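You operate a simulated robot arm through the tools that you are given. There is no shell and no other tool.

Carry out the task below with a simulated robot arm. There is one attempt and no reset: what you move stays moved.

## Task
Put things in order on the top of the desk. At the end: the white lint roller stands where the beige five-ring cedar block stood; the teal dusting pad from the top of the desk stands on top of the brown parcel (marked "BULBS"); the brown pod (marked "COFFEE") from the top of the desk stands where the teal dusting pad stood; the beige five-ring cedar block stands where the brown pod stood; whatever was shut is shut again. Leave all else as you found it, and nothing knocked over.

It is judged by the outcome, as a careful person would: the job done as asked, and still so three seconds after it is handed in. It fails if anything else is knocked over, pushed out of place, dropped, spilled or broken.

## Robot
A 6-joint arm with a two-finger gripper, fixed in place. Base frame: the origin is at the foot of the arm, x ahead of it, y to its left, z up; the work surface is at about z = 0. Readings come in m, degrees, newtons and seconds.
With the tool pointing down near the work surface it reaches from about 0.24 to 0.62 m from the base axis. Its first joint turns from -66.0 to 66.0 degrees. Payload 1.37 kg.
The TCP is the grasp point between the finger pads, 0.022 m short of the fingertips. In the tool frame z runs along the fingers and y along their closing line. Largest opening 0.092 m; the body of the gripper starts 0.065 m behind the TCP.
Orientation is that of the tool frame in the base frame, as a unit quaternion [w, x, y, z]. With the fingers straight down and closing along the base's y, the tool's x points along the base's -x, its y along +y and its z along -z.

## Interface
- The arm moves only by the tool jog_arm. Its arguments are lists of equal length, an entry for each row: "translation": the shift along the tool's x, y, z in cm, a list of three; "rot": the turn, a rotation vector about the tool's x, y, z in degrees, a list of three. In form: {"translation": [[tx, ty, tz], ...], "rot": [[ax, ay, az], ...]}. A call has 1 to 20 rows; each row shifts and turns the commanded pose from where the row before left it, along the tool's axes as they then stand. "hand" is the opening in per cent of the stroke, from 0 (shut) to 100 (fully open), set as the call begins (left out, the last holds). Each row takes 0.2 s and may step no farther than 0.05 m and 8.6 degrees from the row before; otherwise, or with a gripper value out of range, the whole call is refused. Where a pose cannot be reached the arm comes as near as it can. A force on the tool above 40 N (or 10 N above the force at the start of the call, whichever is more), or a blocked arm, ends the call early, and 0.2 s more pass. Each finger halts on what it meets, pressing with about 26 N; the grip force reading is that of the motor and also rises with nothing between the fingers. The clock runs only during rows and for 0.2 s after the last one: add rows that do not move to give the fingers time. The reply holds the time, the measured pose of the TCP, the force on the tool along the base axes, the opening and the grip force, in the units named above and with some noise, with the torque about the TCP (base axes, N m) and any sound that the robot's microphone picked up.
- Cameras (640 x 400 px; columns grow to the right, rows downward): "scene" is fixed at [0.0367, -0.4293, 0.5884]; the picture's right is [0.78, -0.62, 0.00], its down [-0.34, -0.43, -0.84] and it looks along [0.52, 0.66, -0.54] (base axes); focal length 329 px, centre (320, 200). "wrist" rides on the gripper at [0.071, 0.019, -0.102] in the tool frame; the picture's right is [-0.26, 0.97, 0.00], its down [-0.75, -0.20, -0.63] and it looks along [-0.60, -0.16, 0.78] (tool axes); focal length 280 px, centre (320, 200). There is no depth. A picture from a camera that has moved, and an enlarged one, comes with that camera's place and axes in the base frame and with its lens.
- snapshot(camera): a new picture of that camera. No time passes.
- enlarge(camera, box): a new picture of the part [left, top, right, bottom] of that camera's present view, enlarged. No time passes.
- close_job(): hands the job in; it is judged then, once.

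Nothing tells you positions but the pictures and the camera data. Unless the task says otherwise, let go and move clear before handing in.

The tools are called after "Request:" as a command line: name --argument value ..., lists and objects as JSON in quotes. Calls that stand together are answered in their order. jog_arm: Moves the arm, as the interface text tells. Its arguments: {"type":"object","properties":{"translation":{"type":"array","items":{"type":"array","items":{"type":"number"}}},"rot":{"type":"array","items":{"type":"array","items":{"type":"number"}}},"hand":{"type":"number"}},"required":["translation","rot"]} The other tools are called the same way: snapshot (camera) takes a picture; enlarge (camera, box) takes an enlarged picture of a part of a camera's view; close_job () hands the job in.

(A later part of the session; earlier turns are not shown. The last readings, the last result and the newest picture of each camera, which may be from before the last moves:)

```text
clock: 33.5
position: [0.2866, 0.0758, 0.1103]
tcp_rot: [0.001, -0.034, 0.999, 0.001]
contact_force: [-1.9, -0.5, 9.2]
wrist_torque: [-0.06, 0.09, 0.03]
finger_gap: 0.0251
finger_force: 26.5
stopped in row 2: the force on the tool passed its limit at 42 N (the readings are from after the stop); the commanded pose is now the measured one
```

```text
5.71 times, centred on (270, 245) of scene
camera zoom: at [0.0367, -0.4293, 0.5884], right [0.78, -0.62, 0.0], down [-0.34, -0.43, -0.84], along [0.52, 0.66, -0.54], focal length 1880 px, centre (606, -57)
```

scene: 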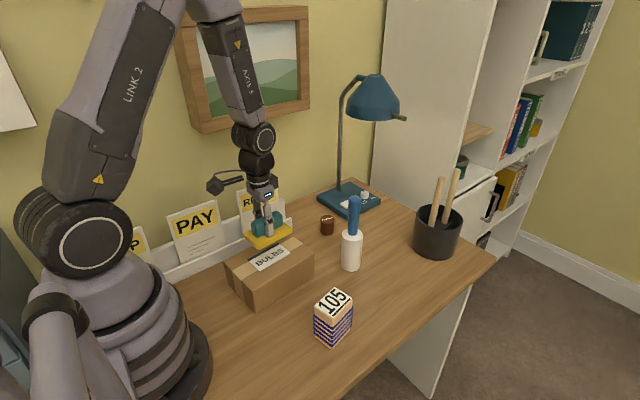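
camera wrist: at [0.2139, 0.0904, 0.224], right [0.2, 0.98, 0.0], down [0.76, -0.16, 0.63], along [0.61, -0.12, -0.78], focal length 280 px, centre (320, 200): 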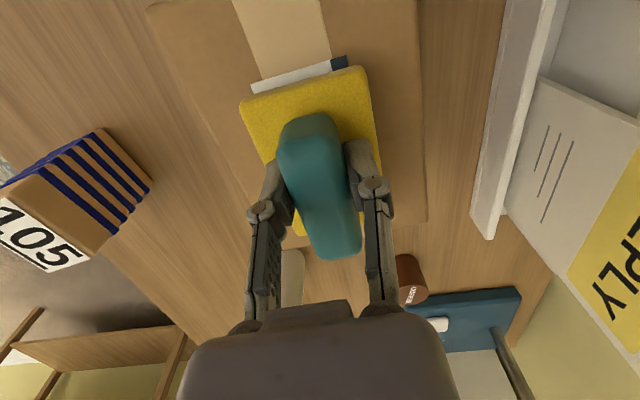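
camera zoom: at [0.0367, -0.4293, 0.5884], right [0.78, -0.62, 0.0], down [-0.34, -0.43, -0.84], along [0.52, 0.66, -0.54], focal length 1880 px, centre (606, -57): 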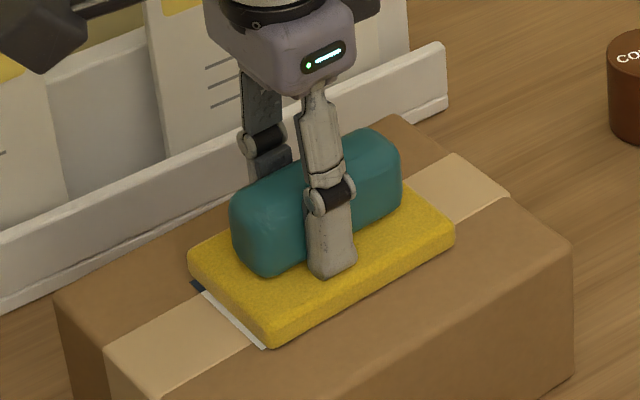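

The pad is firmly down on the parcel. Releasing and lifting clear.

Request:
jog_arm --translation '[[0, 0, 0], [0, 0, 0], [0, 0, 0], [0, 0, 0]]' --rot '[[0, 0, 0], [0, 0, 0], [0, 0, 0], [0, 0, 0]]' --hand 55

Request:
jog_arm --translation '[[0, 0, -0.5], [0, 0, -2], [0, 0, -4], [0, 0, -4.5], [0, 0, -4], [0, 0, 0]]' --rot '[[0, 0, 0], [0, 0, 0], [0, 0, 0], [0, 0, 0], [0, 0, 0], [0, 0, 0]]'

Request:
enlarge --camera "scene" --box '[210, 190, 350, 310]'

Request:
snapshot --camera "wrist"

```text
clock: 34.5
position: [0.2875, 0.0748, 0.1103]
tcp_rot: [0.0, -0.034, 0.999, 0.0]
contact_force: [0.3, -1.0, 0.0]
wrist_torque: [0.0, 0.03, -0.01]
finger_gap: 0.0504
finger_force: 0.0
```

```text
clock: 35.9
position: [0.2854, 0.0756, 0.2599]
tcp_rot: [0.0, -0.033, 0.999, 0.0]
contact_force: [0.0, 0.1, 0.5]
wrist_torque: [0.03, -0.03, 0.02]
finger_gap: 0.0504
finger_force: 0.1
```

```text
3.33 times, centred on (280, 250) of scene
camera zoom: at [0.0367, -0.4293, 0.5884], right [0.78, -0.62, 0.0], down [-0.34, -0.43, -0.84], along [0.52, 0.66, -0.54], focal length 1097 px, centre (453, 33)
```

zoom: 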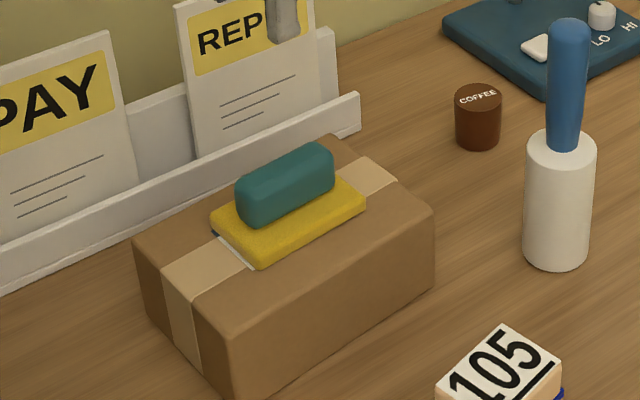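

```text
taken
camera wrist: at [0.2126, 0.0905, 0.3613], right [0.2, 0.98, 0.0], down [0.76, -0.15, 0.63], along [0.61, -0.12, -0.78], focal length 280 px, centre (320, 200)
```

wrist: 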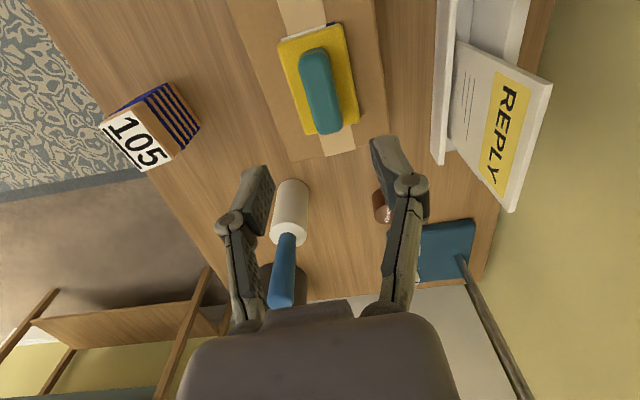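

Pad sits flat on the parcel, and the parcel hasn't moved. Next the coffee pod, near (0.51, 0.14): moving above it.

Request:
jog_arm --translation '[[0, 0, 0], [-2.5, 0.72, 0], [-4, 1.16, 0], [-4, 1.16, 0], [-4, 1.16, 0], [-4, 1.16, 0], [-2, 0.58, 0], [0, 0, 4], [0, 0, 4], [0, 0, 2], [0, 0, 0], [0, 0, 0]]' --rot '[[0, 0, 3.8], [0, 0, 0], [0, 0, 0], [0, 0, 0], [0, 0, 0], [0, 0, 0], [0, 0, 0], [0, 0, 0], [0, 0, 0], [0, 0, 0], [0, 0, 0], [0, 0, 0]]' --hand 75

Request:
snapshot --camera "wrist"

Request:
snapshot --camera "scene"

```text
clock: 38.5
position: [0.4916, 0.1332, 0.1581]
tcp_rot: [0.0, 0.0, 1.0, 0.0]
contact_force: [-0.2, 0.3, 0.9]
wrist_torque: [0.03, -0.02, -0.04]
finger_gap: 0.0691
finger_force: 0.1
```

```text
taken
camera wrist: at [0.4204, 0.154, 0.2604], right [0.26, 0.97, 0.0], down [0.75, -0.2, 0.63], along [0.6, -0.16, -0.78], focal length 280 px, centre (320, 200)
```

wrist: 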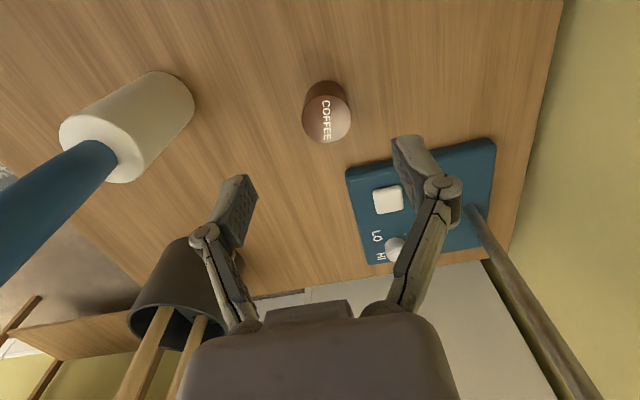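

```text
taken
```

scene: 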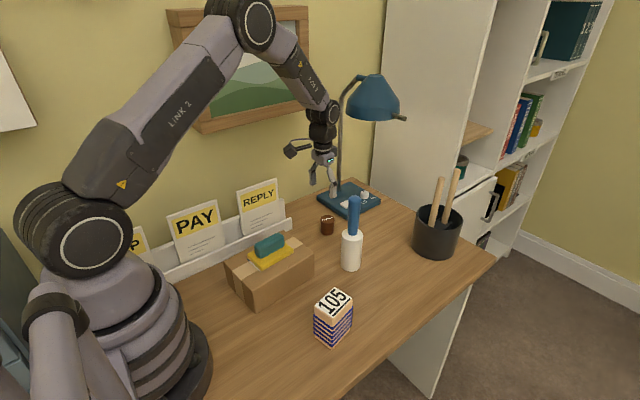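

Pod at about (0.509, 0.136). Shift over it and lower partway.

Request:
jog_arm --translation '[[-1.8, 0.1, 0], [0, 0, 4], [0, 0, 4], [0, 0, 0], [0, 0, 0]]' --rot '[[0, 0, 0], [0, 0, 0], [0, 0, 0], [0, 0, 0], [0, 0, 0]]'

Request:
snapshot --camera "wrist"

Request:
enlarge --camera "scene" --box '[270, 130, 430, 250]'

```text
clock: 39.7
position: [0.5111, 0.1363, 0.0797]
tcp_rot: [0.0, -0.001, 1.0, 0.0]
contact_force: [-0.9, -0.4, -0.2]
wrist_torque: [-0.02, 0.02, -0.02]
finger_gap: 0.0691
finger_force: 0.0
```

```text
taken
camera wrist: at [0.4386, 0.1549, 0.1824], right [0.26, 0.97, 0.0], down [0.75, -0.2, 0.63], along [0.6, -0.16, -0.78], focal length 280 px, centre (320, 200)
```

wrist: 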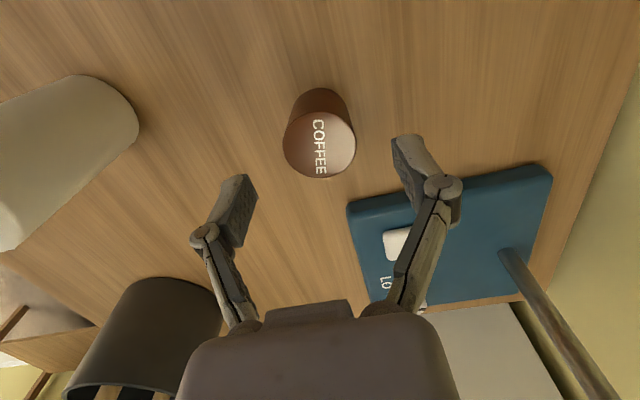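

```text
3.33 times, centred on (350, 190) of scene
camera zoom: at [0.0367, -0.4293, 0.5884], right [0.78, -0.62, 0.0], down [-0.34, -0.43, -0.84], along [0.52, 0.66, -0.54], focal length 1097 px, centre (220, 233)
```

zoom: 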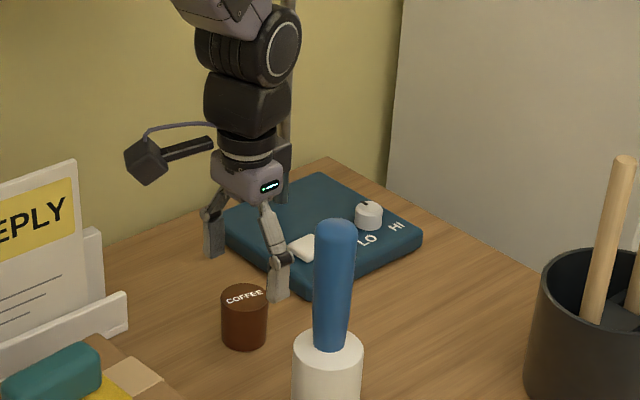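

Centred. Lowering to grip height and closing.

Request:
jog_arm --translation '[[0, 0, 2.5], [0, 0, 2], [0, 0, 0.8], [0, 0, 0], [0, 0, 0]]' --rot '[[0, 0, 0], [0, 0, 0], [0, 0, 0], [0, 0, 0], [0, 0, 0]]'

Request:
snapshot --camera "wrist"

Request:
enlarge --camera "scene" --box '[270, 130, 430, 250]'

```text
clock: 40.9
position: [0.5084, 0.1357, 0.0275]
tcp_rot: [0.0, 0.0, 1.0, 0.0]
contact_force: [-0.6, 0.4, -0.1]
wrist_torque: [0.04, -0.02, 0.0]
finger_gap: 0.0691
finger_force: 0.1
```

```text
taken
camera wrist: at [0.4382, 0.1549, 0.129], right [0.26, 0.97, 0.0], down [0.75, -0.2, 0.63], along [0.6, -0.16, -0.78], focal length 280 px, centre (320, 200)
```

wrist: 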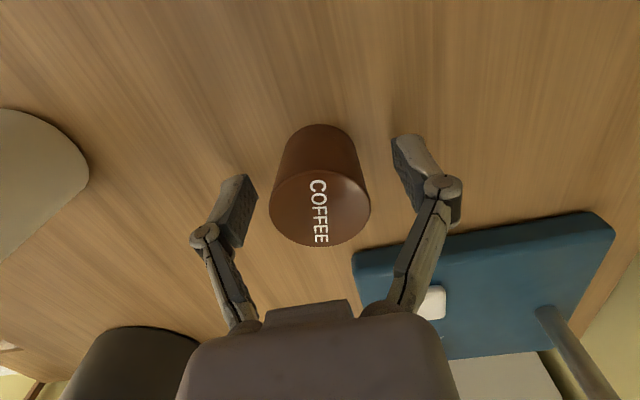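

```text
3.33 times, centred on (350, 190) of scene
camera zoom: at [0.0367, -0.4293, 0.5884], right [0.78, -0.62, 0.0], down [-0.34, -0.43, -0.84], along [0.52, 0.66, -0.54], focal length 1097 px, centre (220, 233)
```

zoom: 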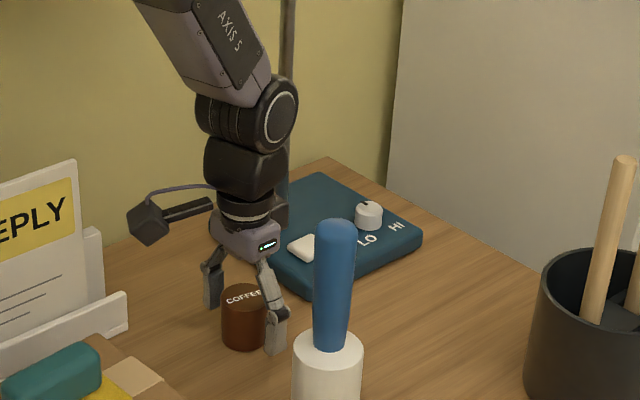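

Pod is centred between the fingers. Closing, then a slow lift.

Request:
jog_arm --translation '[[0, 0, 0], [0, 0, 0], [0, 0, 0], [0, 0, 0], [0, 0, 0]]' --rot '[[0, 0, 0], [0, 0, 0], [0, 0, 0], [0, 0, 0], [0, 0, 0]]' --hand 0

Request:
jog_arm --translation '[[0, 0, -0.2], [0, 0, -0.4], [0, 0, -0.7], [0, 0, -1], [0, 0, -1.2], [0, 0, -1.3], [0, 0, -1.2], [0, 0, -0.8], [0, 0, -0.4], [0, 0, 0]]' --rot '[[0, 0, 0], [0, 0, 0], [0, 0, 0], [0, 0, 0], [0, 0, 0], [0, 0, 0], [0, 0, 0], [0, 0, 0], [0, 0, 0], [0, 0, 0]]'

Request:
snapshot --camera "wrist"

```text
clock: 42.1
position: [0.5109, 0.1343, 0.0278]
tcp_rot: [0.0, 0.0, 1.0, -0.001]
contact_force: [0.1, -0.3, 2.2]
wrist_torque: [0.0, 0.02, -0.02]
finger_gap: 0.0369
finger_force: 26.0
```

```text
clock: 44.3
position: [0.5087, 0.1361, 0.101]
tcp_rot: [0.0, 0.0, 1.0, 0.0]
contact_force: [0.2, -0.1, 0.3]
wrist_torque: [-0.01, 0.01, 0.02]
finger_gap: 0.0367
finger_force: 25.9
```

```text
taken
camera wrist: at [0.4377, 0.1553, 0.202], right [0.26, 0.97, 0.0], down [0.75, -0.2, 0.63], along [0.6, -0.16, -0.78], focal length 280 px, centre (320, 200)
```

wrist: 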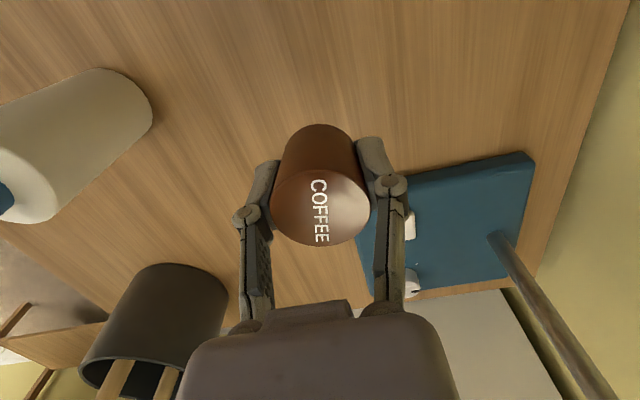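

Pod held. Continue up, then around behind the roller to the pad's old spot (0.483, -0.110).

Request:
jog_arm --translation '[[0, 0, -0.4], [0, 0, -0.8], [0, 0, -1.2], [0, 0, -1.2], [0, 0, -1.3], [0, 0, -1.3], [0, 0, -1.3], [0, 0, -1.3], [0, 0, -1.3], [0, 0, -1.2], [0, 0, -1.2], [0, 0, -1.0], [0, 0, -0.8], [0, 0, -0.4], [0, 0, 0]]' --rot '[[0, 0, 0], [0, 0, 0], [0, 0, 0], [0, 0, 0], [0, 0, 0], [0, 0, 0], [0, 0, 0], [0, 0, 0], [0, 0, 0], [0, 0, 0], [0, 0, 0], [0, 0, 0], [0, 0, 0], [0, 0, 0], [0, 0, 0]]'

Request:
jog_arm --translation '[[0.2, -0.3, 0], [0.4, -0.6, 0], [0.7, -0.9, 0], [0.8, -1.1, 0], [0.8, -1.1, 0], [0.8, -1.1, 0], [0.8, -1.1, 0], [0.8, -1.1, 0], [0.8, -1.1, 0], [0.8, -1.1, 0], [0.8, -1.1, 0], [0.8, -1.1, 0], [0.7, -0.9, 0], [0.4, -0.6, 0], [0.2, -0.4, 0], [0, 0, 0]]' --rot '[[0, 0, 0], [0, 0, 0], [0, 0, 0], [0, 0, 0], [0, 0, 0], [0, 0, 0], [0, 0, 0], [0, 0, 0], [0, 0, 0], [0, 0, 0], [0, 0, 0], [0, 0, 0], [0, 0, 0], [0, 0, 0], [0, 0, 0], [0, 0, 0]]'

Request:
snapshot --camera "scene"

```text
clock: 47.5
position: [0.51, 0.1352, 0.2456]
tcp_rot: [-0.001, 0.0, 1.0, 0.0]
contact_force: [-0.8, -0.3, 0.4]
wrist_torque: [-0.04, 0.01, 0.02]
finger_gap: 0.0367
finger_force: 25.9
```

```text
clock: 50.9
position: [0.4116, -0.0018, 0.2472]
tcp_rot: [0.001, 0.0, 1.0, 0.0]
contact_force: [0.3, -0.2, 0.1]
wrist_torque: [-0.02, -0.01, 0.01]
finger_gap: 0.0367
finger_force: 26.7
```

```text
taken
```

scene: 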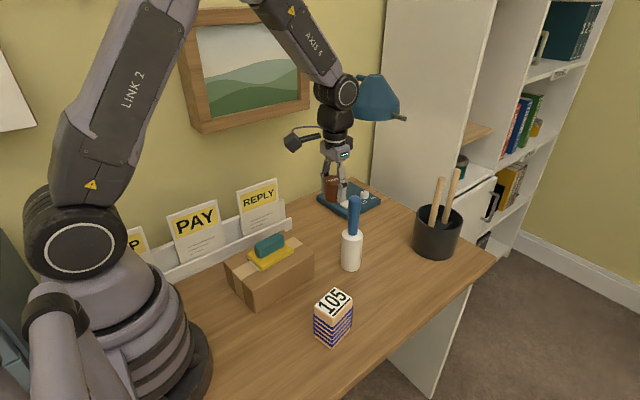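

Continue to above the pad's old spot.

Request:
jog_arm --translation '[[-0.18, -0.27, 0], [-0.36, -0.55, 0], [-0.53, -0.82, 0], [-0.6, -0.92, 0], [-0.6, -0.92, 0], [-0.6, -0.92, 0], [-0.6, -0.92, 0], [-0.6, -0.92, 0], [-0.6, -0.92, 0], [-0.6, -0.92, 0], [-0.6, -0.92, 0], [-0.6, -0.92, 0], [-0.42, -0.64, 0], [-0.26, -0.4, 0], [0, -0.04, 0], [0, 0, 0]]' --rot '[[0, 0, 0], [0, 0, 0], [0, 0, 0], [0, 0, 0], [0, 0, 0], [0, 0, 0], [0, 0, 0], [0, 0, 0], [0, 0, 0], [0, 0, 0], [0, 0, 0], [0, 0, 0], [0, 0, 0], [0, 0, 0], [0, 0, 0], [0, 0, 0]]'

Request:
jog_arm --translation '[[0, 0, 0.4], [0, 0, 0.8], [0, 0, 1.2], [0, 0, 1.4], [0, 0, 1.4], [0, 0, 1.4], [0, 0, 1.4], [0, 0, 1.4], [0, 0, 1.4], [0, 0, 1.4], [0, 0, 1.4], [0, 0, 1.4], [0, 0, 1.4], [0, 0, 1.2], [0, 0, 0.8], [0, 0, 0.6], [0, 0, 0]]' --rot '[[0, 0, 0], [0, 0, 0], [0, 0, 0], [0, 0, 0], [0, 0, 0], [0, 0, 0], [0, 0, 0], [0, 0, 0], [0, 0, 0], [0, 0, 0], [0, 0, 0], [0, 0, 0], [0, 0, 0], [0, 0, 0], [0, 0, 0], [0, 0, 0], [0, 0, 0]]'

Request:
snapshot --camera "wrist"

Request:
enlarge --camera "scene" --box '[350, 230, 430, 310]'

```text
clock: 54.3
position: [0.4836, -0.1114, 0.2455]
tcp_rot: [0.001, 0.0, 1.0, 0.0]
contact_force: [-0.1, 0.2, -0.1]
wrist_torque: [-0.01, -0.02, 0.0]
finger_gap: 0.0366
finger_force: 26.0
```

```text
clock: 57.9
position: [0.4831, -0.1107, 0.0555]
tcp_rot: [0.0, 0.0, 1.0, 0.0]
contact_force: [0.1, -0.2, -0.8]
wrist_torque: [0.0, -0.03, 0.01]
finger_gap: 0.0364
finger_force: 25.7
```

```text
taken
camera wrist: at [0.4121, -0.0915, 0.1581], right [0.26, 0.97, 0.0], down [0.75, -0.2, 0.63], along [0.6, -0.16, -0.78], focal length 280 px, centre (320, 200)
```

wrist: 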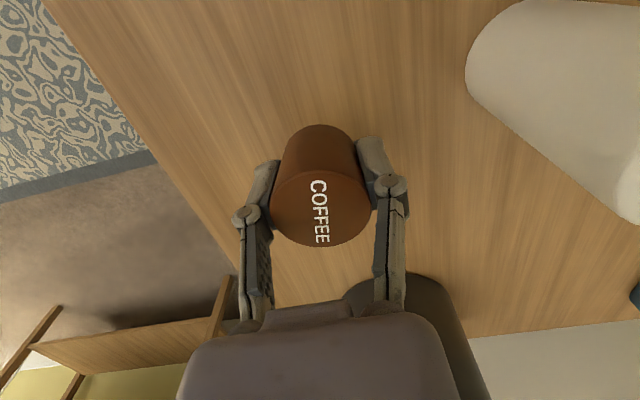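

```text
5.00 times, centred on (390, 270) of scene
camera zoom: at [0.0367, -0.4293, 0.5884], right [0.78, -0.62, 0.0], down [-0.34, -0.43, -0.84], along [0.52, 0.66, -0.54], focal length 1645 px, centre (-30, -150)
```

zoom: 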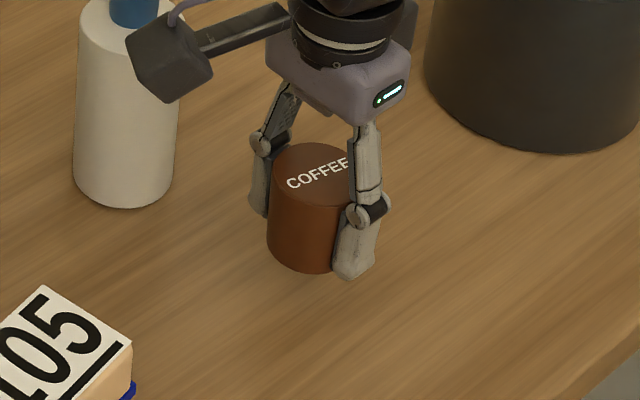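

The pod is above the target within a few mm. Lowering to the desk gently.

Request:
jog_arm --translation '[[-0.25, 0, 0.4], [0, 0, 0.7], [0, 0, 0.7], [0, 0, 0.5], [0, 0, 0.2], [0, 0, 0]]' --rot '[[0, 0, 0], [0, 0, 0], [0, 0, 0], [0, 0, 0], [0, 0, 0], [0, 0, 0]]'

Request:
jog_arm --translation '[[0, 0, 0.1], [0, 0, 0.1], [0, 0, 0]]' --rot '[[0, 0, 0], [0, 0, 0], [0, 0, 0]]'

Request:
enlarge --camera "scene" --box '[350, 230, 430, 310]'

```text
clock: 59.3
position: [0.4854, -0.1097, 0.0308]
tcp_rot: [0.0, 0.0, 1.0, 0.0]
contact_force: [0.6, -0.5, -0.8]
wrist_torque: [-0.01, 0.01, 0.0]
finger_gap: 0.0367
finger_force: 26.1
```

```text
clock: 60.1
position: [0.4849, -0.1109, 0.0277]
tcp_rot: [0.0, 0.0, 1.0, 0.0]
contact_force: [0.0, -0.6, -0.1]
wrist_torque: [-0.01, -0.01, -0.03]
finger_gap: 0.0367
finger_force: 26.1
```

```text
5.00 times, centred on (390, 270) of scene
camera zoom: at [0.0367, -0.4293, 0.5884], right [0.78, -0.62, 0.0], down [-0.34, -0.43, -0.84], along [0.52, 0.66, -0.54], focal length 1645 px, centre (-30, -150)
```

zoom: 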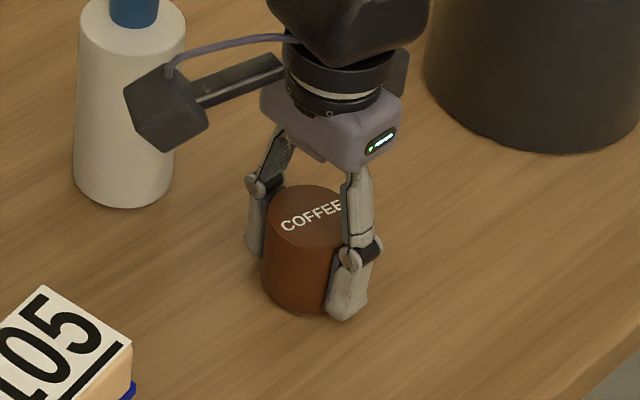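

Request:
jog_arm --translation '[[0, 0, 0.08], [0, 0, 0]]' --rot '[[0, 0, 0], [0, 0, 0]]'

Request:
jog_arm --translation '[[0, 0, 0.08], [0, 0, 0]]' --rot '[[0, 0, 0], [0, 0, 0]]'

```text
clock: 60.7
position: [0.4852, -0.1108, 0.0273]
tcp_rot: [0.0, 0.0, 1.0, 0.001]
contact_force: [0.3, -0.5, -0.9]
wrist_torque: [0.02, 0.0, 0.02]
finger_gap: 0.0365
finger_force: 25.8
```

```text
clock: 61.3
position: [0.4857, -0.1102, 0.0268]
tcp_rot: [0.001, -0.001, 1.0, 0.001]
contact_force: [-0.7, 0.3, -0.5]
wrist_torque: [-0.05, 0.02, -0.03]
finger_gap: 0.0367
finger_force: 25.9
```

Request:
jog_arm --translation '[[0, 0, 0.1], [0, 0, 0]]' --rot '[[0, 0, 0], [0, 0, 0]]'

Request:
jog_arm --translation '[[0, 0, 0.1], [0, 0, 0]]' --rot '[[0, 0, 0], [0, 0, 0]]'

```text
clock: 61.9
position: [0.4855, -0.1093, 0.0277]
tcp_rot: [0.001, 0.0, 1.0, 0.001]
contact_force: [-2.8, -1.0, 8.4]
wrist_torque: [-0.06, 0.05, -0.02]
finger_gap: 0.0367
finger_force: 26.1
```

```text
clock: 62.5
position: [0.4862, -0.1109, 0.026]
tcp_rot: [0.001, 0.0, 1.0, -0.001]
contact_force: [-5.3, 0.0, 19.5]
wrist_torque: [0.01, 0.12, 0.03]
finger_gap: 0.0365
finger_force: 26.5
```

The pod is touching the desk. Releasing and rising.

Request:
jog_arm --translation '[[0, 0, -0.1], [0, 0, 0], [0, 0, 0], [0, 0, 0]]' --rot '[[0, 0, 0], [0, 0, 0], [0, 0, 0], [0, 0, 0]]' --hand 70

Request:
jog_arm --translation '[[0, 0, -1], [0, 0, -3], [0, 0, -4.5], [0, 0, -4.5], [0, 0, -4.5], [0, 0, -4.5], [0, 0, -2], [0, 0, 0]]' --rot '[[0, 0, 0], [0, 0, 0], [0, 0, 0], [0, 0, 0], [0, 0, 0], [0, 0, 0], [0, 0, 0], [0, 0, 0]]'

Request:
snapshot --camera "scene"

Request:
snapshot --camera "wrist"

```text
clock: 63.5
position: [0.4855, -0.1111, 0.0255]
tcp_rot: [0.0, 0.0, 1.0, 0.0]
contact_force: [-0.3, -0.4, 0.6]
wrist_torque: [0.02, 0.0, 0.0]
finger_gap: 0.0641
finger_force: 0.1
```

```text
clock: 65.3
position: [0.486, -0.1121, 0.2674]
tcp_rot: [-0.001, 0.0, 1.0, 0.0]
contact_force: [0.4, 0.5, 0.9]
wrist_torque: [0.02, -0.02, 0.01]
finger_gap: 0.0644
finger_force: 0.1
```

```text
taken
```

scene: 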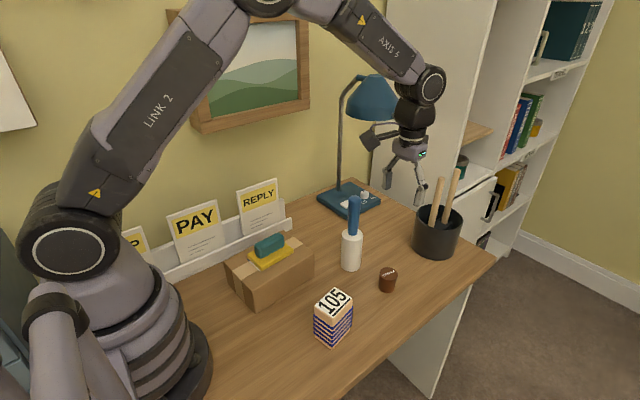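

```text
taken
camera wrist: at [0.4145, -0.0924, 0.369], right [0.26, 0.97, 0.0], down [0.75, -0.2, 0.62], along [0.6, -0.16, -0.78], focal length 280 px, centre (320, 200)
```

wrist: 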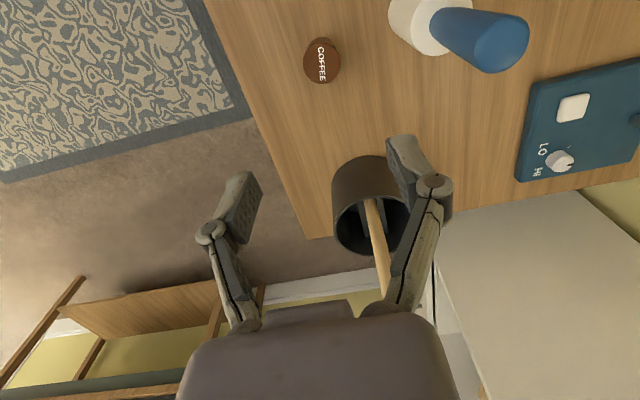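

Pod stands at the pad's old spot. Next the cedar block, near (0.306, -0.124), turned about 9°.

Request:
jog_arm --translation '[[2.5, -0.2, 0], [4, -0.3, 0], [4, -0.3, 0], [4, -0.3, 0], [3.5, -0.2, 0], [0, 0, 0], [0, 0, 4], [0, 0, 2.7], [0, 0, 0], [0, 0, 0]]' --rot '[[0, 0, 0], [0, 0, 0], [0, 0, 0], [0, 0, 0], [0, 0, 0], [0, 0, -8.5], [0, 0, 0], [0, 0, 0], [0, 0, 0], [0, 0, 0]]' --hand 80

Request:
snapshot --camera "wrist"

Request:
snapshot --camera "scene"

```text
clock: 67.5
position: [0.3046, -0.1228, 0.1997]
tcp_rot: [-0.001, -0.074, 0.997, 0.0]
contact_force: [0.8, -0.5, 0.9]
wrist_torque: [0.0, 0.0, 0.01]
finger_gap: 0.0737
finger_force: 0.1
```

```text
taken
camera wrist: at [0.2315, -0.1134, 0.3011], right [0.12, 0.99, 0.0], down [0.78, -0.09, 0.63], along [0.62, -0.07, -0.78], focal length 280 px, centre (320, 200)
```

wrist: 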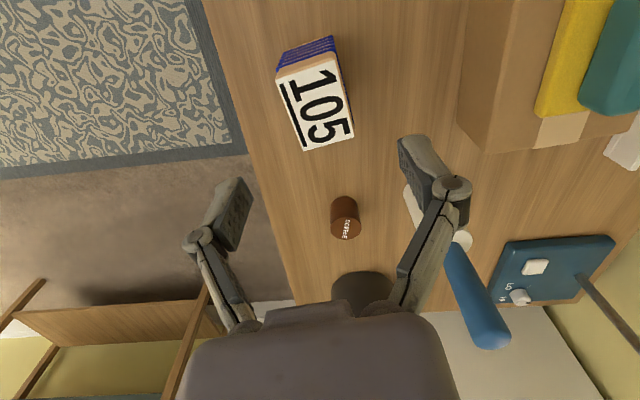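

```text
taken
```

scene: 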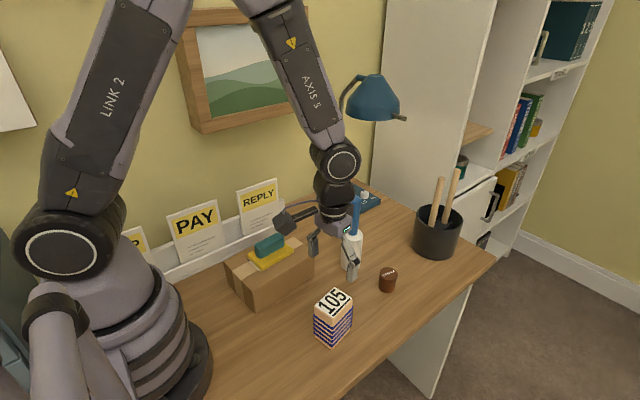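

Block aligned within 3 mm. Correct, lower partway, and check.

Request:
jog_arm --translation '[[-0.14, -0.27, 0], [0, 0, 4], [0, 0, 4], [0, 0, 0], [0, 0, 0]]' --rot '[[0, 0, -0.7], [0, 0, 0], [0, 0, 0], [0, 0, 0], [0, 0, 0]]'

Request:
snapshot --camera "wrist"

Request:
enlarge --camera "scene" --box '[270, 230, 390, 350]'

```text
clock: 68.7
position: [0.3071, -0.1248, 0.1192]
tcp_rot: [0.0, -0.08, 0.997, 0.0]
contact_force: [0.0, 0.3, -0.7]
wrist_torque: [-0.02, -0.03, 0.03]
finger_gap: 0.0734
finger_force: 0.0
```

```text
taken
camera wrist: at [0.2337, -0.1167, 0.2208], right [0.1, 0.99, 0.0], down [0.78, -0.08, 0.63], along [0.62, -0.06, -0.78], focal length 280 px, centre (320, 200)
```

wrist: 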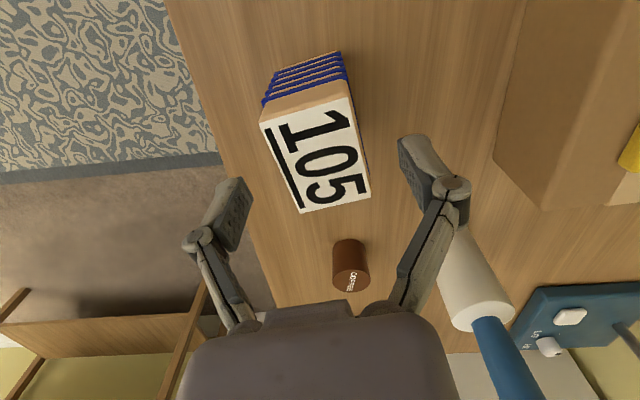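

```text
3.33 times, centred on (330, 290) of scene
camera zoom: at [0.0367, -0.4293, 0.5884], right [0.78, -0.62, 0.0], down [-0.34, -0.43, -0.84], along [0.52, 0.66, -0.54], focal length 1097 px, centre (287, -100)
```

zoom: 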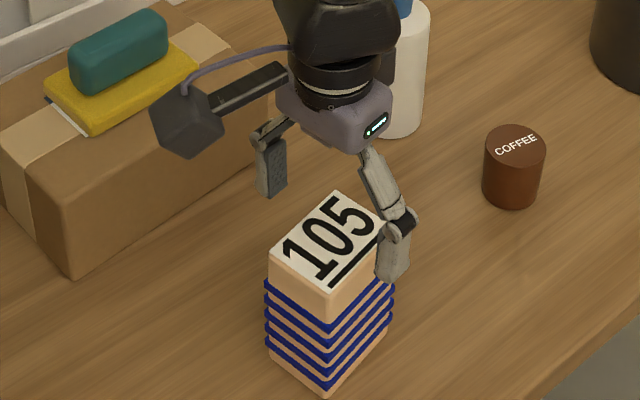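

Well centred. Lower to z ≈ 0.083 (fingertips just above the top ring) and close.

Request:
jog_arm --translation '[[0, 0, 2], [0, 0, 1.5], [0, 0, 0], [0, 0, 0]]' --rot '[[0, 0, 0], [0, 0, 0], [0, 0, 0], [0, 0, 0]]'

Request:
enlarge --camera "scene" --box '[270, 230, 390, 350]'

Request:
snapshot --camera "wrist"

```text
clock: 69.7
position: [0.3065, -0.124, 0.0852]
tcp_rot: [-0.001, -0.08, 0.997, 0.0]
contact_force: [-0.7, 0.0, 0.2]
wrist_torque: [0.03, 0.01, 0.04]
finger_gap: 0.0733
finger_force: 0.1
```

```text
3.33 times, centred on (330, 290) of scene
camera zoom: at [0.0367, -0.4293, 0.5884], right [0.78, -0.62, 0.0], down [-0.34, -0.43, -0.84], along [0.52, 0.66, -0.54], focal length 1097 px, centre (287, -100)
```

zoom: 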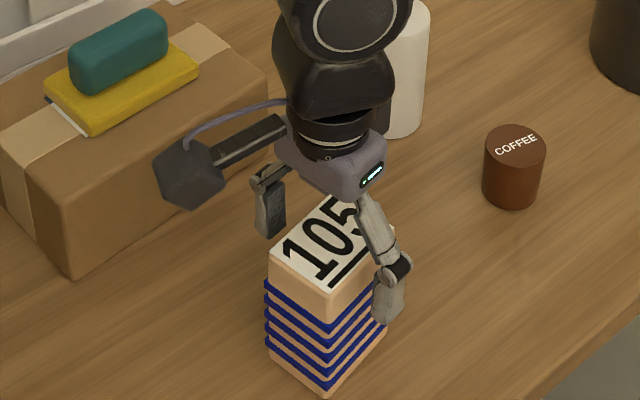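

```text
taken
camera wrist: at [0.2331, -0.1163, 0.1866], right [0.1, 0.99, 0.0], down [0.78, -0.08, 0.63], along [0.62, -0.06, -0.78], focal length 280 px, centre (320, 200)
```

wrist: 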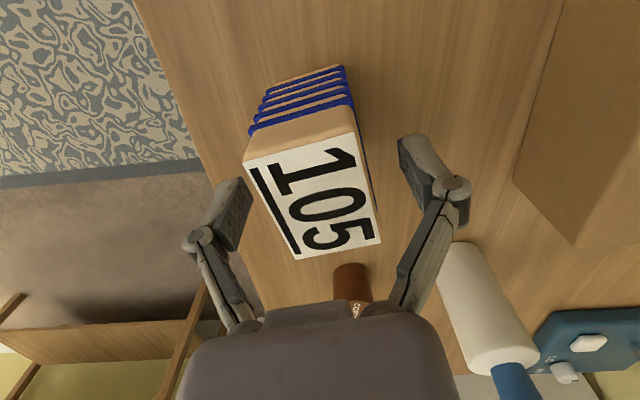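

Request:
jog_arm --translation '[[0, 0, 0.2], [0, 0, 0], [0, 0, 0], [0, 0, 0], [0, 0, 0], [0, 0, 0]]' --rot '[[0, 0, 0], [0, 0, 0], [0, 0, 0], [0, 0, 0], [0, 0, 0], [0, 0, 0]]' --hand 0

Request:
jog_arm --translation '[[0, 0, -0.2], [0, 0, -0.3], [0, 0, -0.4], [0, 0, -0.4], [0, 0, -0.2], [0, 0, 0]]' --rot '[[0, 0, 0], [0, 0, 0], [0, 0, 0], [0, 0, 0], [0, 0, 0], [0, 0, 0]]'

Request:
enlarge --camera "scene" --box '[270, 230, 390, 350]'

Request:
snapshot --camera "wrist"

```text
clock: 71.1
position: [0.3057, -0.1251, 0.083]
tcp_rot: [0.0, -0.081, 0.997, 0.0]
contact_force: [-2.0, -0.7, 9.2]
wrist_torque: [0.02, -0.01, 0.15]
finger_gap: 0.0455
finger_force: 25.9
```

```text
clock: 72.5
position: [0.3074, -0.1259, 0.0975]
tcp_rot: [0.0, -0.08, 0.997, -0.001]
contact_force: [-0.1, -0.4, -0.9]
wrist_torque: [-0.02, 0.02, -0.01]
finger_gap: 0.0456
finger_force: 26.0
```

```text
3.33 times, centred on (330, 290) of scene
camera zoom: at [0.0367, -0.4293, 0.5884], right [0.78, -0.62, 0.0], down [-0.34, -0.43, -0.84], along [0.52, 0.66, -0.54], focal length 1097 px, centre (287, -100)
```

zoom: 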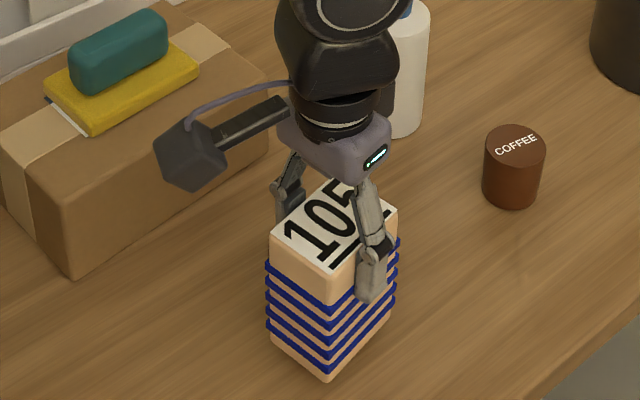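

```text
taken
camera wrist: at [0.2338, -0.1176, 0.1995], right [0.1, 0.99, 0.0], down [0.78, -0.08, 0.63], along [0.62, -0.06, -0.78], focal length 280 px, centre (320, 200)
```

wrist: 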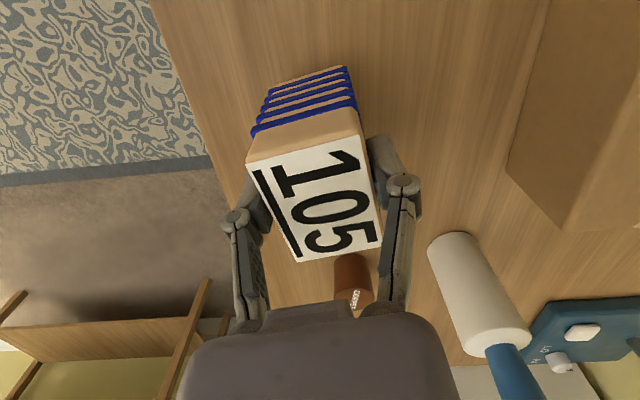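

Block held securely (45 mm). Lift to z ≈ 0.25 slowly.

Request:
jog_arm --translation '[[0, 0, -0.4], [0, 0, -0.8], [0, 0, -1.1], [0, 0, -1.2], [0, 0, -1.2], [0, 0, -1.2], [0, 0, -1.2], [0, 0, -1.2], [0, 0, -1.2], [0, 0, -1.2], [0, 0, -1.2], [0, 0, -1.2], [0, 0, -1.1], [0, 0, -0.8], [0, 0, -0.5], [0, 0, 0]]' --rot '[[0, 0, 0], [0, 0, 0], [0, 0, 0], [0, 0, 0], [0, 0, 0], [0, 0, 0], [0, 0, 0], [0, 0, 0], [0, 0, 0], [0, 0, 0], [0, 0, 0], [0, 0, 0], [0, 0, 0], [0, 0, 0], [0, 0, 0], [0, 0, 0]]'

Request:
snapshot --camera "wrist"

Request:
snapshot --camera "scene"

```text
clock: 75.9
position: [0.3067, -0.1268, 0.2523]
tcp_rot: [-0.001, -0.08, 0.997, 0.0]
contact_force: [-0.1, -0.1, -1.1]
wrist_torque: [0.03, 0.0, -0.02]
finger_gap: 0.0455
finger_force: 26.2
```

```text
taken
camera wrist: at [0.2338, -0.1182, 0.3543], right [0.1, 0.99, 0.0], down [0.78, -0.08, 0.63], along [0.62, -0.06, -0.78], focal length 280 px, centre (320, 200)
```

wrist: 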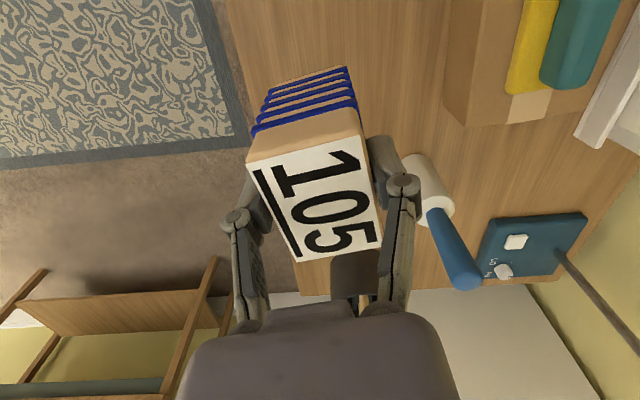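

```text
taken
```

scene: 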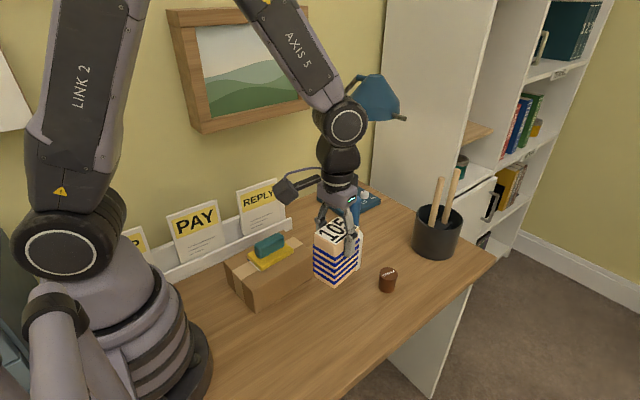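

Stable. Now route between parcel and roller toward the pod's old spot.

Request:
jog_arm --translation '[[-0.2, 0.32, 0], [-0.4, 0.64, 0], [-0.6, 0.96, 0], [-0.67, 1.06, 0], [-0.67, 1.06, 0], [-0.67, 1.06, 0], [-0.67, 1.06, 0], [-0.67, 1.06, 0], [-0.67, 1.06, 0], [-0.67, 1.06, 0], [-0.67, 1.06, 0], [-0.67, 1.06, 0], [-0.67, 1.06, 0], [-0.67, 1.06, 0], [-0.67, 1.06, 0], [-0.67, 1.06, 0], [-0.47, 0.74, 0], [-0.33, 0.53, 0], [0, 0, 0]]' --rot '[[0, 0, 0], [0, 0, 0], [0, 0, 0], [0, 0, 0], [0, 0, 0], [0, 0, 0], [0, 0, 0], [0, 0, 0], [0, 0, 0], [0, 0, 0], [0, 0, 0], [0, 0, 0], [0, 0, 0], [0, 0, 0], [0, 0, 0], [0, 0, 0], [0, 0, 0], [0, 0, 0], [0, 0, 0]]'

Request:
snapshot --camera "scene"

```text
clock: 79.9
position: [0.3859, 0.059, 0.2536]
tcp_rot: [0.0, -0.08, 0.997, -0.001]
contact_force: [0.1, 0.3, -1.5]
wrist_torque: [-0.04, -0.03, -0.02]
finger_gap: 0.0456
finger_force: 26.2
```

```text
taken
```

scene: 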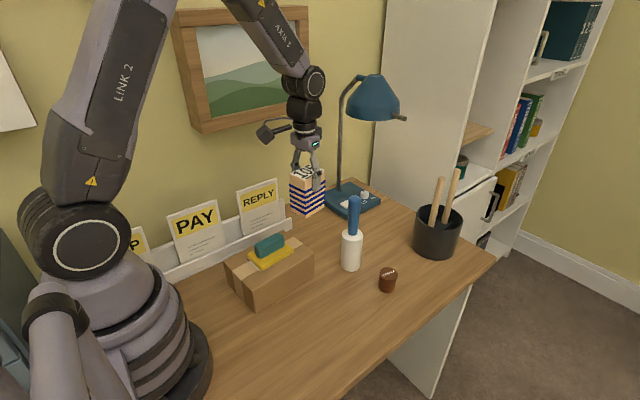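

Request:
jog_arm --translation '[[-0.33, 0.14, 0], [-0.67, 0.28, 0], [-1.0, 0.42, 0], [-1.12, 0.47, 0], [-1.12, 0.47, 0], [-1.12, 0.47, 0], [-1.12, 0.47, 0], [-1.12, 0.47, 0], [-1.12, 0.47, 0], [-1.12, 0.47, 0], [-1.12, 0.47, 0], [-1.12, 0.47, 0], [-0.78, 0.33, 0], [-0.45, 0.19, 0], [-0.11, 0.05, 0], [0, 0, 0]]' --rot '[[0, 0, 0], [0, 0, 0], [0, 0, 0], [0, 0, 0], [0, 0, 0], [0, 0, 0], [0, 0, 0], [0, 0, 0], [0, 0, 0], [0, 0, 0], [0, 0, 0], [0, 0, 0], [0, 0, 0], [0, 0, 0], [0, 0, 0], [0, 0, 0]]'

Request:
jog_arm --translation '[[0, 0, 0.4], [0, 0, 0.8], [0, 0, 1.2], [0, 0, 1.3], [0, 0, 1.3], [0, 0, 1.3], [0, 0, 1.3], [0, 0, 1.3], [0, 0, 1.3], [0, 0, 1.3], [0, 0, 1.2], [0, 0, 0.9], [0, 0, 0.6], [0, 0, 0.3], [0, 0, 0]]' --rot '[[0, 0, 0], [0, 0, 0], [0, 0, 0], [0, 0, 0], [0, 0, 0], [0, 0, 0], [0, 0, 0], [0, 0, 0], [0, 0, 0], [0, 0, 0], [0, 0, 0], [0, 0, 0], [0, 0, 0], [0, 0, 0], [0, 0, 0]]'

Request:
snapshot --camera "scene"

Request:
enlarge --camera "scene" --box '[290, 150, 390, 250]'

Request:
snapshot --camera "wrist"

```text
clock: 83.3
position: [0.5084, 0.1365, 0.2511]
tcp_rot: [0.0, -0.081, 0.997, 0.0]
contact_force: [0.7, 0.5, -0.5]
wrist_torque: [0.02, 0.02, 0.0]
finger_gap: 0.0454
finger_force: 25.5
```

```text
clock: 86.5
position: [0.5089, 0.1352, 0.1076]
tcp_rot: [0.0, -0.08, 0.997, 0.0]
contact_force: [0.6, 0.1, -1.5]
wrist_torque: [0.0, 0.0, -0.03]
finger_gap: 0.0451
finger_force: 25.7
```

```text
taken
```

scene: 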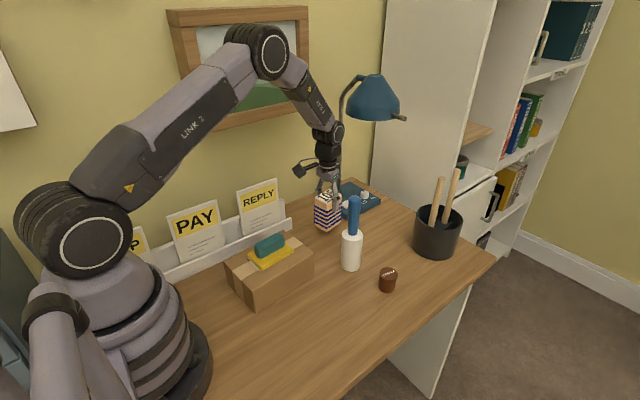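

```text
4.00 times, centred on (340, 200) of scene
camera zoom: at [0.0367, -0.4293, 0.5884], right [0.78, -0.62, 0.0], down [-0.34, -0.43, -0.84], along [0.52, 0.66, -0.54], focal length 1316 px, centre (240, 200)
```

zoom: 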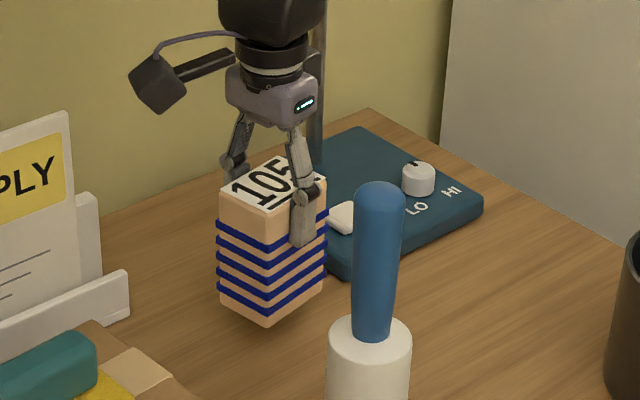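

```text
taken
camera wrist: at [0.4359, 0.1439, 0.2089], right [0.1, 0.99, 0.0], down [0.78, -0.08, 0.63], along [0.62, -0.06, -0.78], focal length 280 px, centre (320, 200)
```

wrist: 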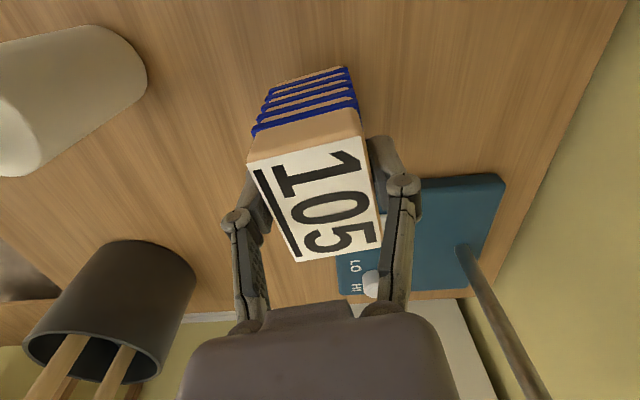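

The block will land right at the pod's old spot by both cameras. Lowering gently.

Request:
jog_arm --translation '[[0, 0, 0.3], [0, 0, 0.6], [0, 0, 0.6], [0, 0, 0.4], [0, 0, 0.2], [0, 0, 0]]' --rot '[[0, 0, 0], [0, 0, 0], [0, 0, 0], [0, 0, 0], [0, 0, 0], [0, 0, 0]]'

Request:
jog_arm --translation '[[0, 0, 0.1], [0, 0, 0.1], [0, 0, 0]]' --rot '[[0, 0, 0], [0, 0, 0], [0, 0, 0]]'

Request:
jog_arm --translation '[[0, 0, 0.1], [0, 0, 0]]' --rot '[[0, 0, 0], [0, 0, 0]]'

```text
clock: 87.9
position: [0.5101, 0.1359, 0.0876]
tcp_rot: [0.001, -0.081, 0.997, 0.0]
contact_force: [-0.6, -0.1, -1.2]
wrist_torque: [-0.02, 0.03, 0.03]
finger_gap: 0.0453
finger_force: 26.3
```

```text
clock: 88.7
position: [0.5093, 0.1366, 0.0849]
tcp_rot: [0.0, -0.08, 0.997, 0.0]
contact_force: [-0.1, 0.0, -0.1]
wrist_torque: [-0.02, 0.01, 0.02]
finger_gap: 0.0454
finger_force: 25.5
```

```text
clock: 89.3
position: [0.5099, 0.1363, 0.0845]
tcp_rot: [0.0, -0.08, 0.997, 0.0]
contact_force: [1.2, -0.2, -1.8]
wrist_torque: [0.0, 0.0, -0.05]
finger_gap: 0.0453
finger_force: 25.7
```

Request:
jog_arm --translation '[[0, 0, 0.1], [0, 0, 0]]' --rot '[[0, 0, 0], [0, 0, 0]]'

Request:
jog_arm --translation '[[0, 0, 0.1], [0, 0, 0]]' --rot '[[0, 0, 0], [0, 0, 0]]'

```text
clock: 89.9
position: [0.5088, 0.1365, 0.083]
tcp_rot: [0.001, -0.08, 0.997, 0.001]
contact_force: [-0.9, -1.0, 4.9]
wrist_torque: [-0.07, 0.01, -0.04]
finger_gap: 0.0457
finger_force: 25.7
```

```text
clock: 90.5
position: [0.5092, 0.1369, 0.082]
tcp_rot: [0.001, -0.081, 0.997, 0.001]
contact_force: [-7.1, -4.5, 22.1]
wrist_torque: [-0.12, 0.18, 0.03]
finger_gap: 0.0454
finger_force: 25.8
```

The block is on the desk. Ease the push, release, and rise.

Request:
jog_arm --translation '[[0, 0, -0.1], [0, 0, 0], [0, 0, 0], [0, 0, 0]]' --rot '[[0, 0, 0], [0, 0, 0], [0, 0, 0], [0, 0, 0]]' --hand 75

Request:
snapshot --camera "wrist"

Request:
enlarge --camera "scene" --box '[290, 150, 390, 250]'

```text
clock: 91.5
position: [0.51, 0.1368, 0.0835]
tcp_rot: [0.0, -0.08, 0.997, 0.0]
contact_force: [0.1, 0.8, 0.3]
wrist_torque: [-0.03, 0.0, 0.0]
finger_gap: 0.069
finger_force: 0.1
```

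```text
taken
camera wrist: at [0.4359, 0.145, 0.1845], right [0.1, 0.99, 0.0], down [0.78, -0.08, 0.63], along [0.62, -0.06, -0.78], focal length 280 px, centre (320, 200)
```

wrist: 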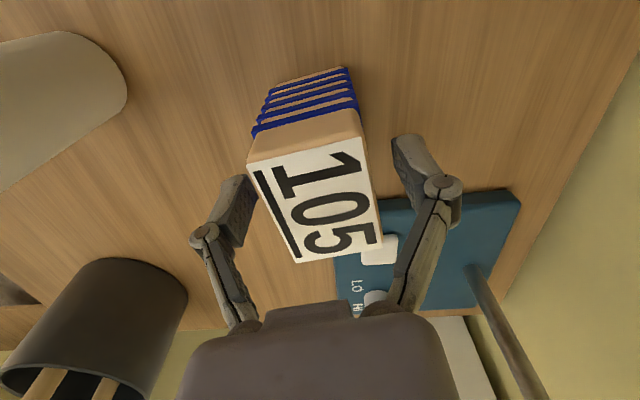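

```text
4.00 times, centred on (340, 200) of scene
camera zoom: at [0.0367, -0.4293, 0.5884], right [0.78, -0.62, 0.0], down [-0.34, -0.43, -0.84], along [0.52, 0.66, -0.54], focal length 1316 px, centre (240, 200)
```

zoom: 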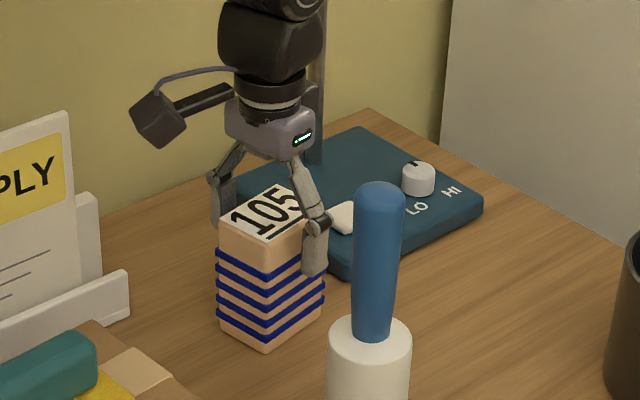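

Block stands upright at the pod's place. Rising and moving to view the roller from above.

Request:
jog_arm --translation '[[0, 0, -1], [0, 0, -3], [0, 0, -4.5], [0, 0, -4.5], [0, 0, -4.5], [0, 0, -2.3], [0, 0, 0], [0, 0, 0], [1.5, -3, 0], [2, -4, 0], [2, -4, 0], [1.5, -2.8, 0], [0, 0, 0], [0, 0, 0]]' --rot '[[0, 0, 0], [0, 0, 0], [0, 0, 0], [0, 0, 0], [0, 0, 0], [0, 0, 0], [0, 0, 4.6], [0, 0, 4.6], [0, 0, 0], [0, 0, 0], [0, 0, 0], [0, 0, 0], [0, 0, 0], [0, 0, 0]]' --hand 75

Request:
snapshot --camera "wrist"

Request:
snapshot --camera "scene"

```text
clock: 94.5
position: [0.4411, -0.0019, 0.2818]
tcp_rot: [0.0, 0.0, 1.0, 0.0]
contact_force: [-0.6, -0.9, -0.1]
wrist_torque: [0.01, -0.04, 0.03]
finger_gap: 0.069
finger_force: 0.0
```

```text
taken
camera wrist: at [0.3683, 0.0182, 0.3828], right [0.26, 0.97, 0.0], down [0.75, -0.2, 0.63], along [0.6, -0.16, -0.78], focal length 280 px, centre (320, 200)
```

wrist: 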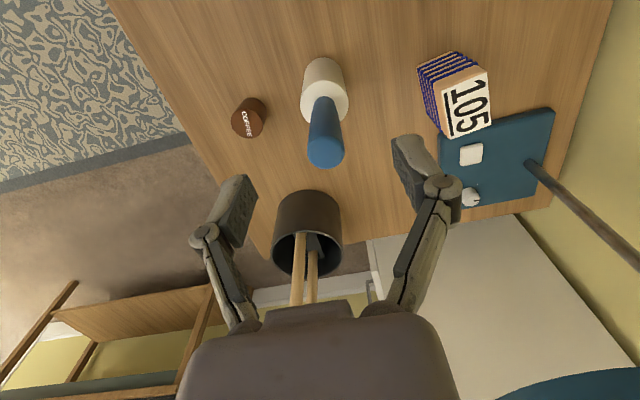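

```text
taken
```

scene: 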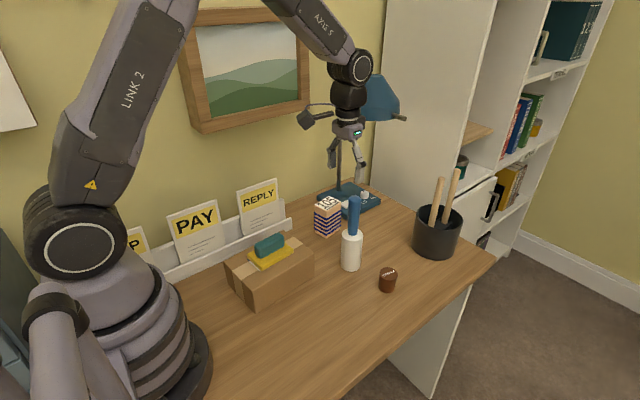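

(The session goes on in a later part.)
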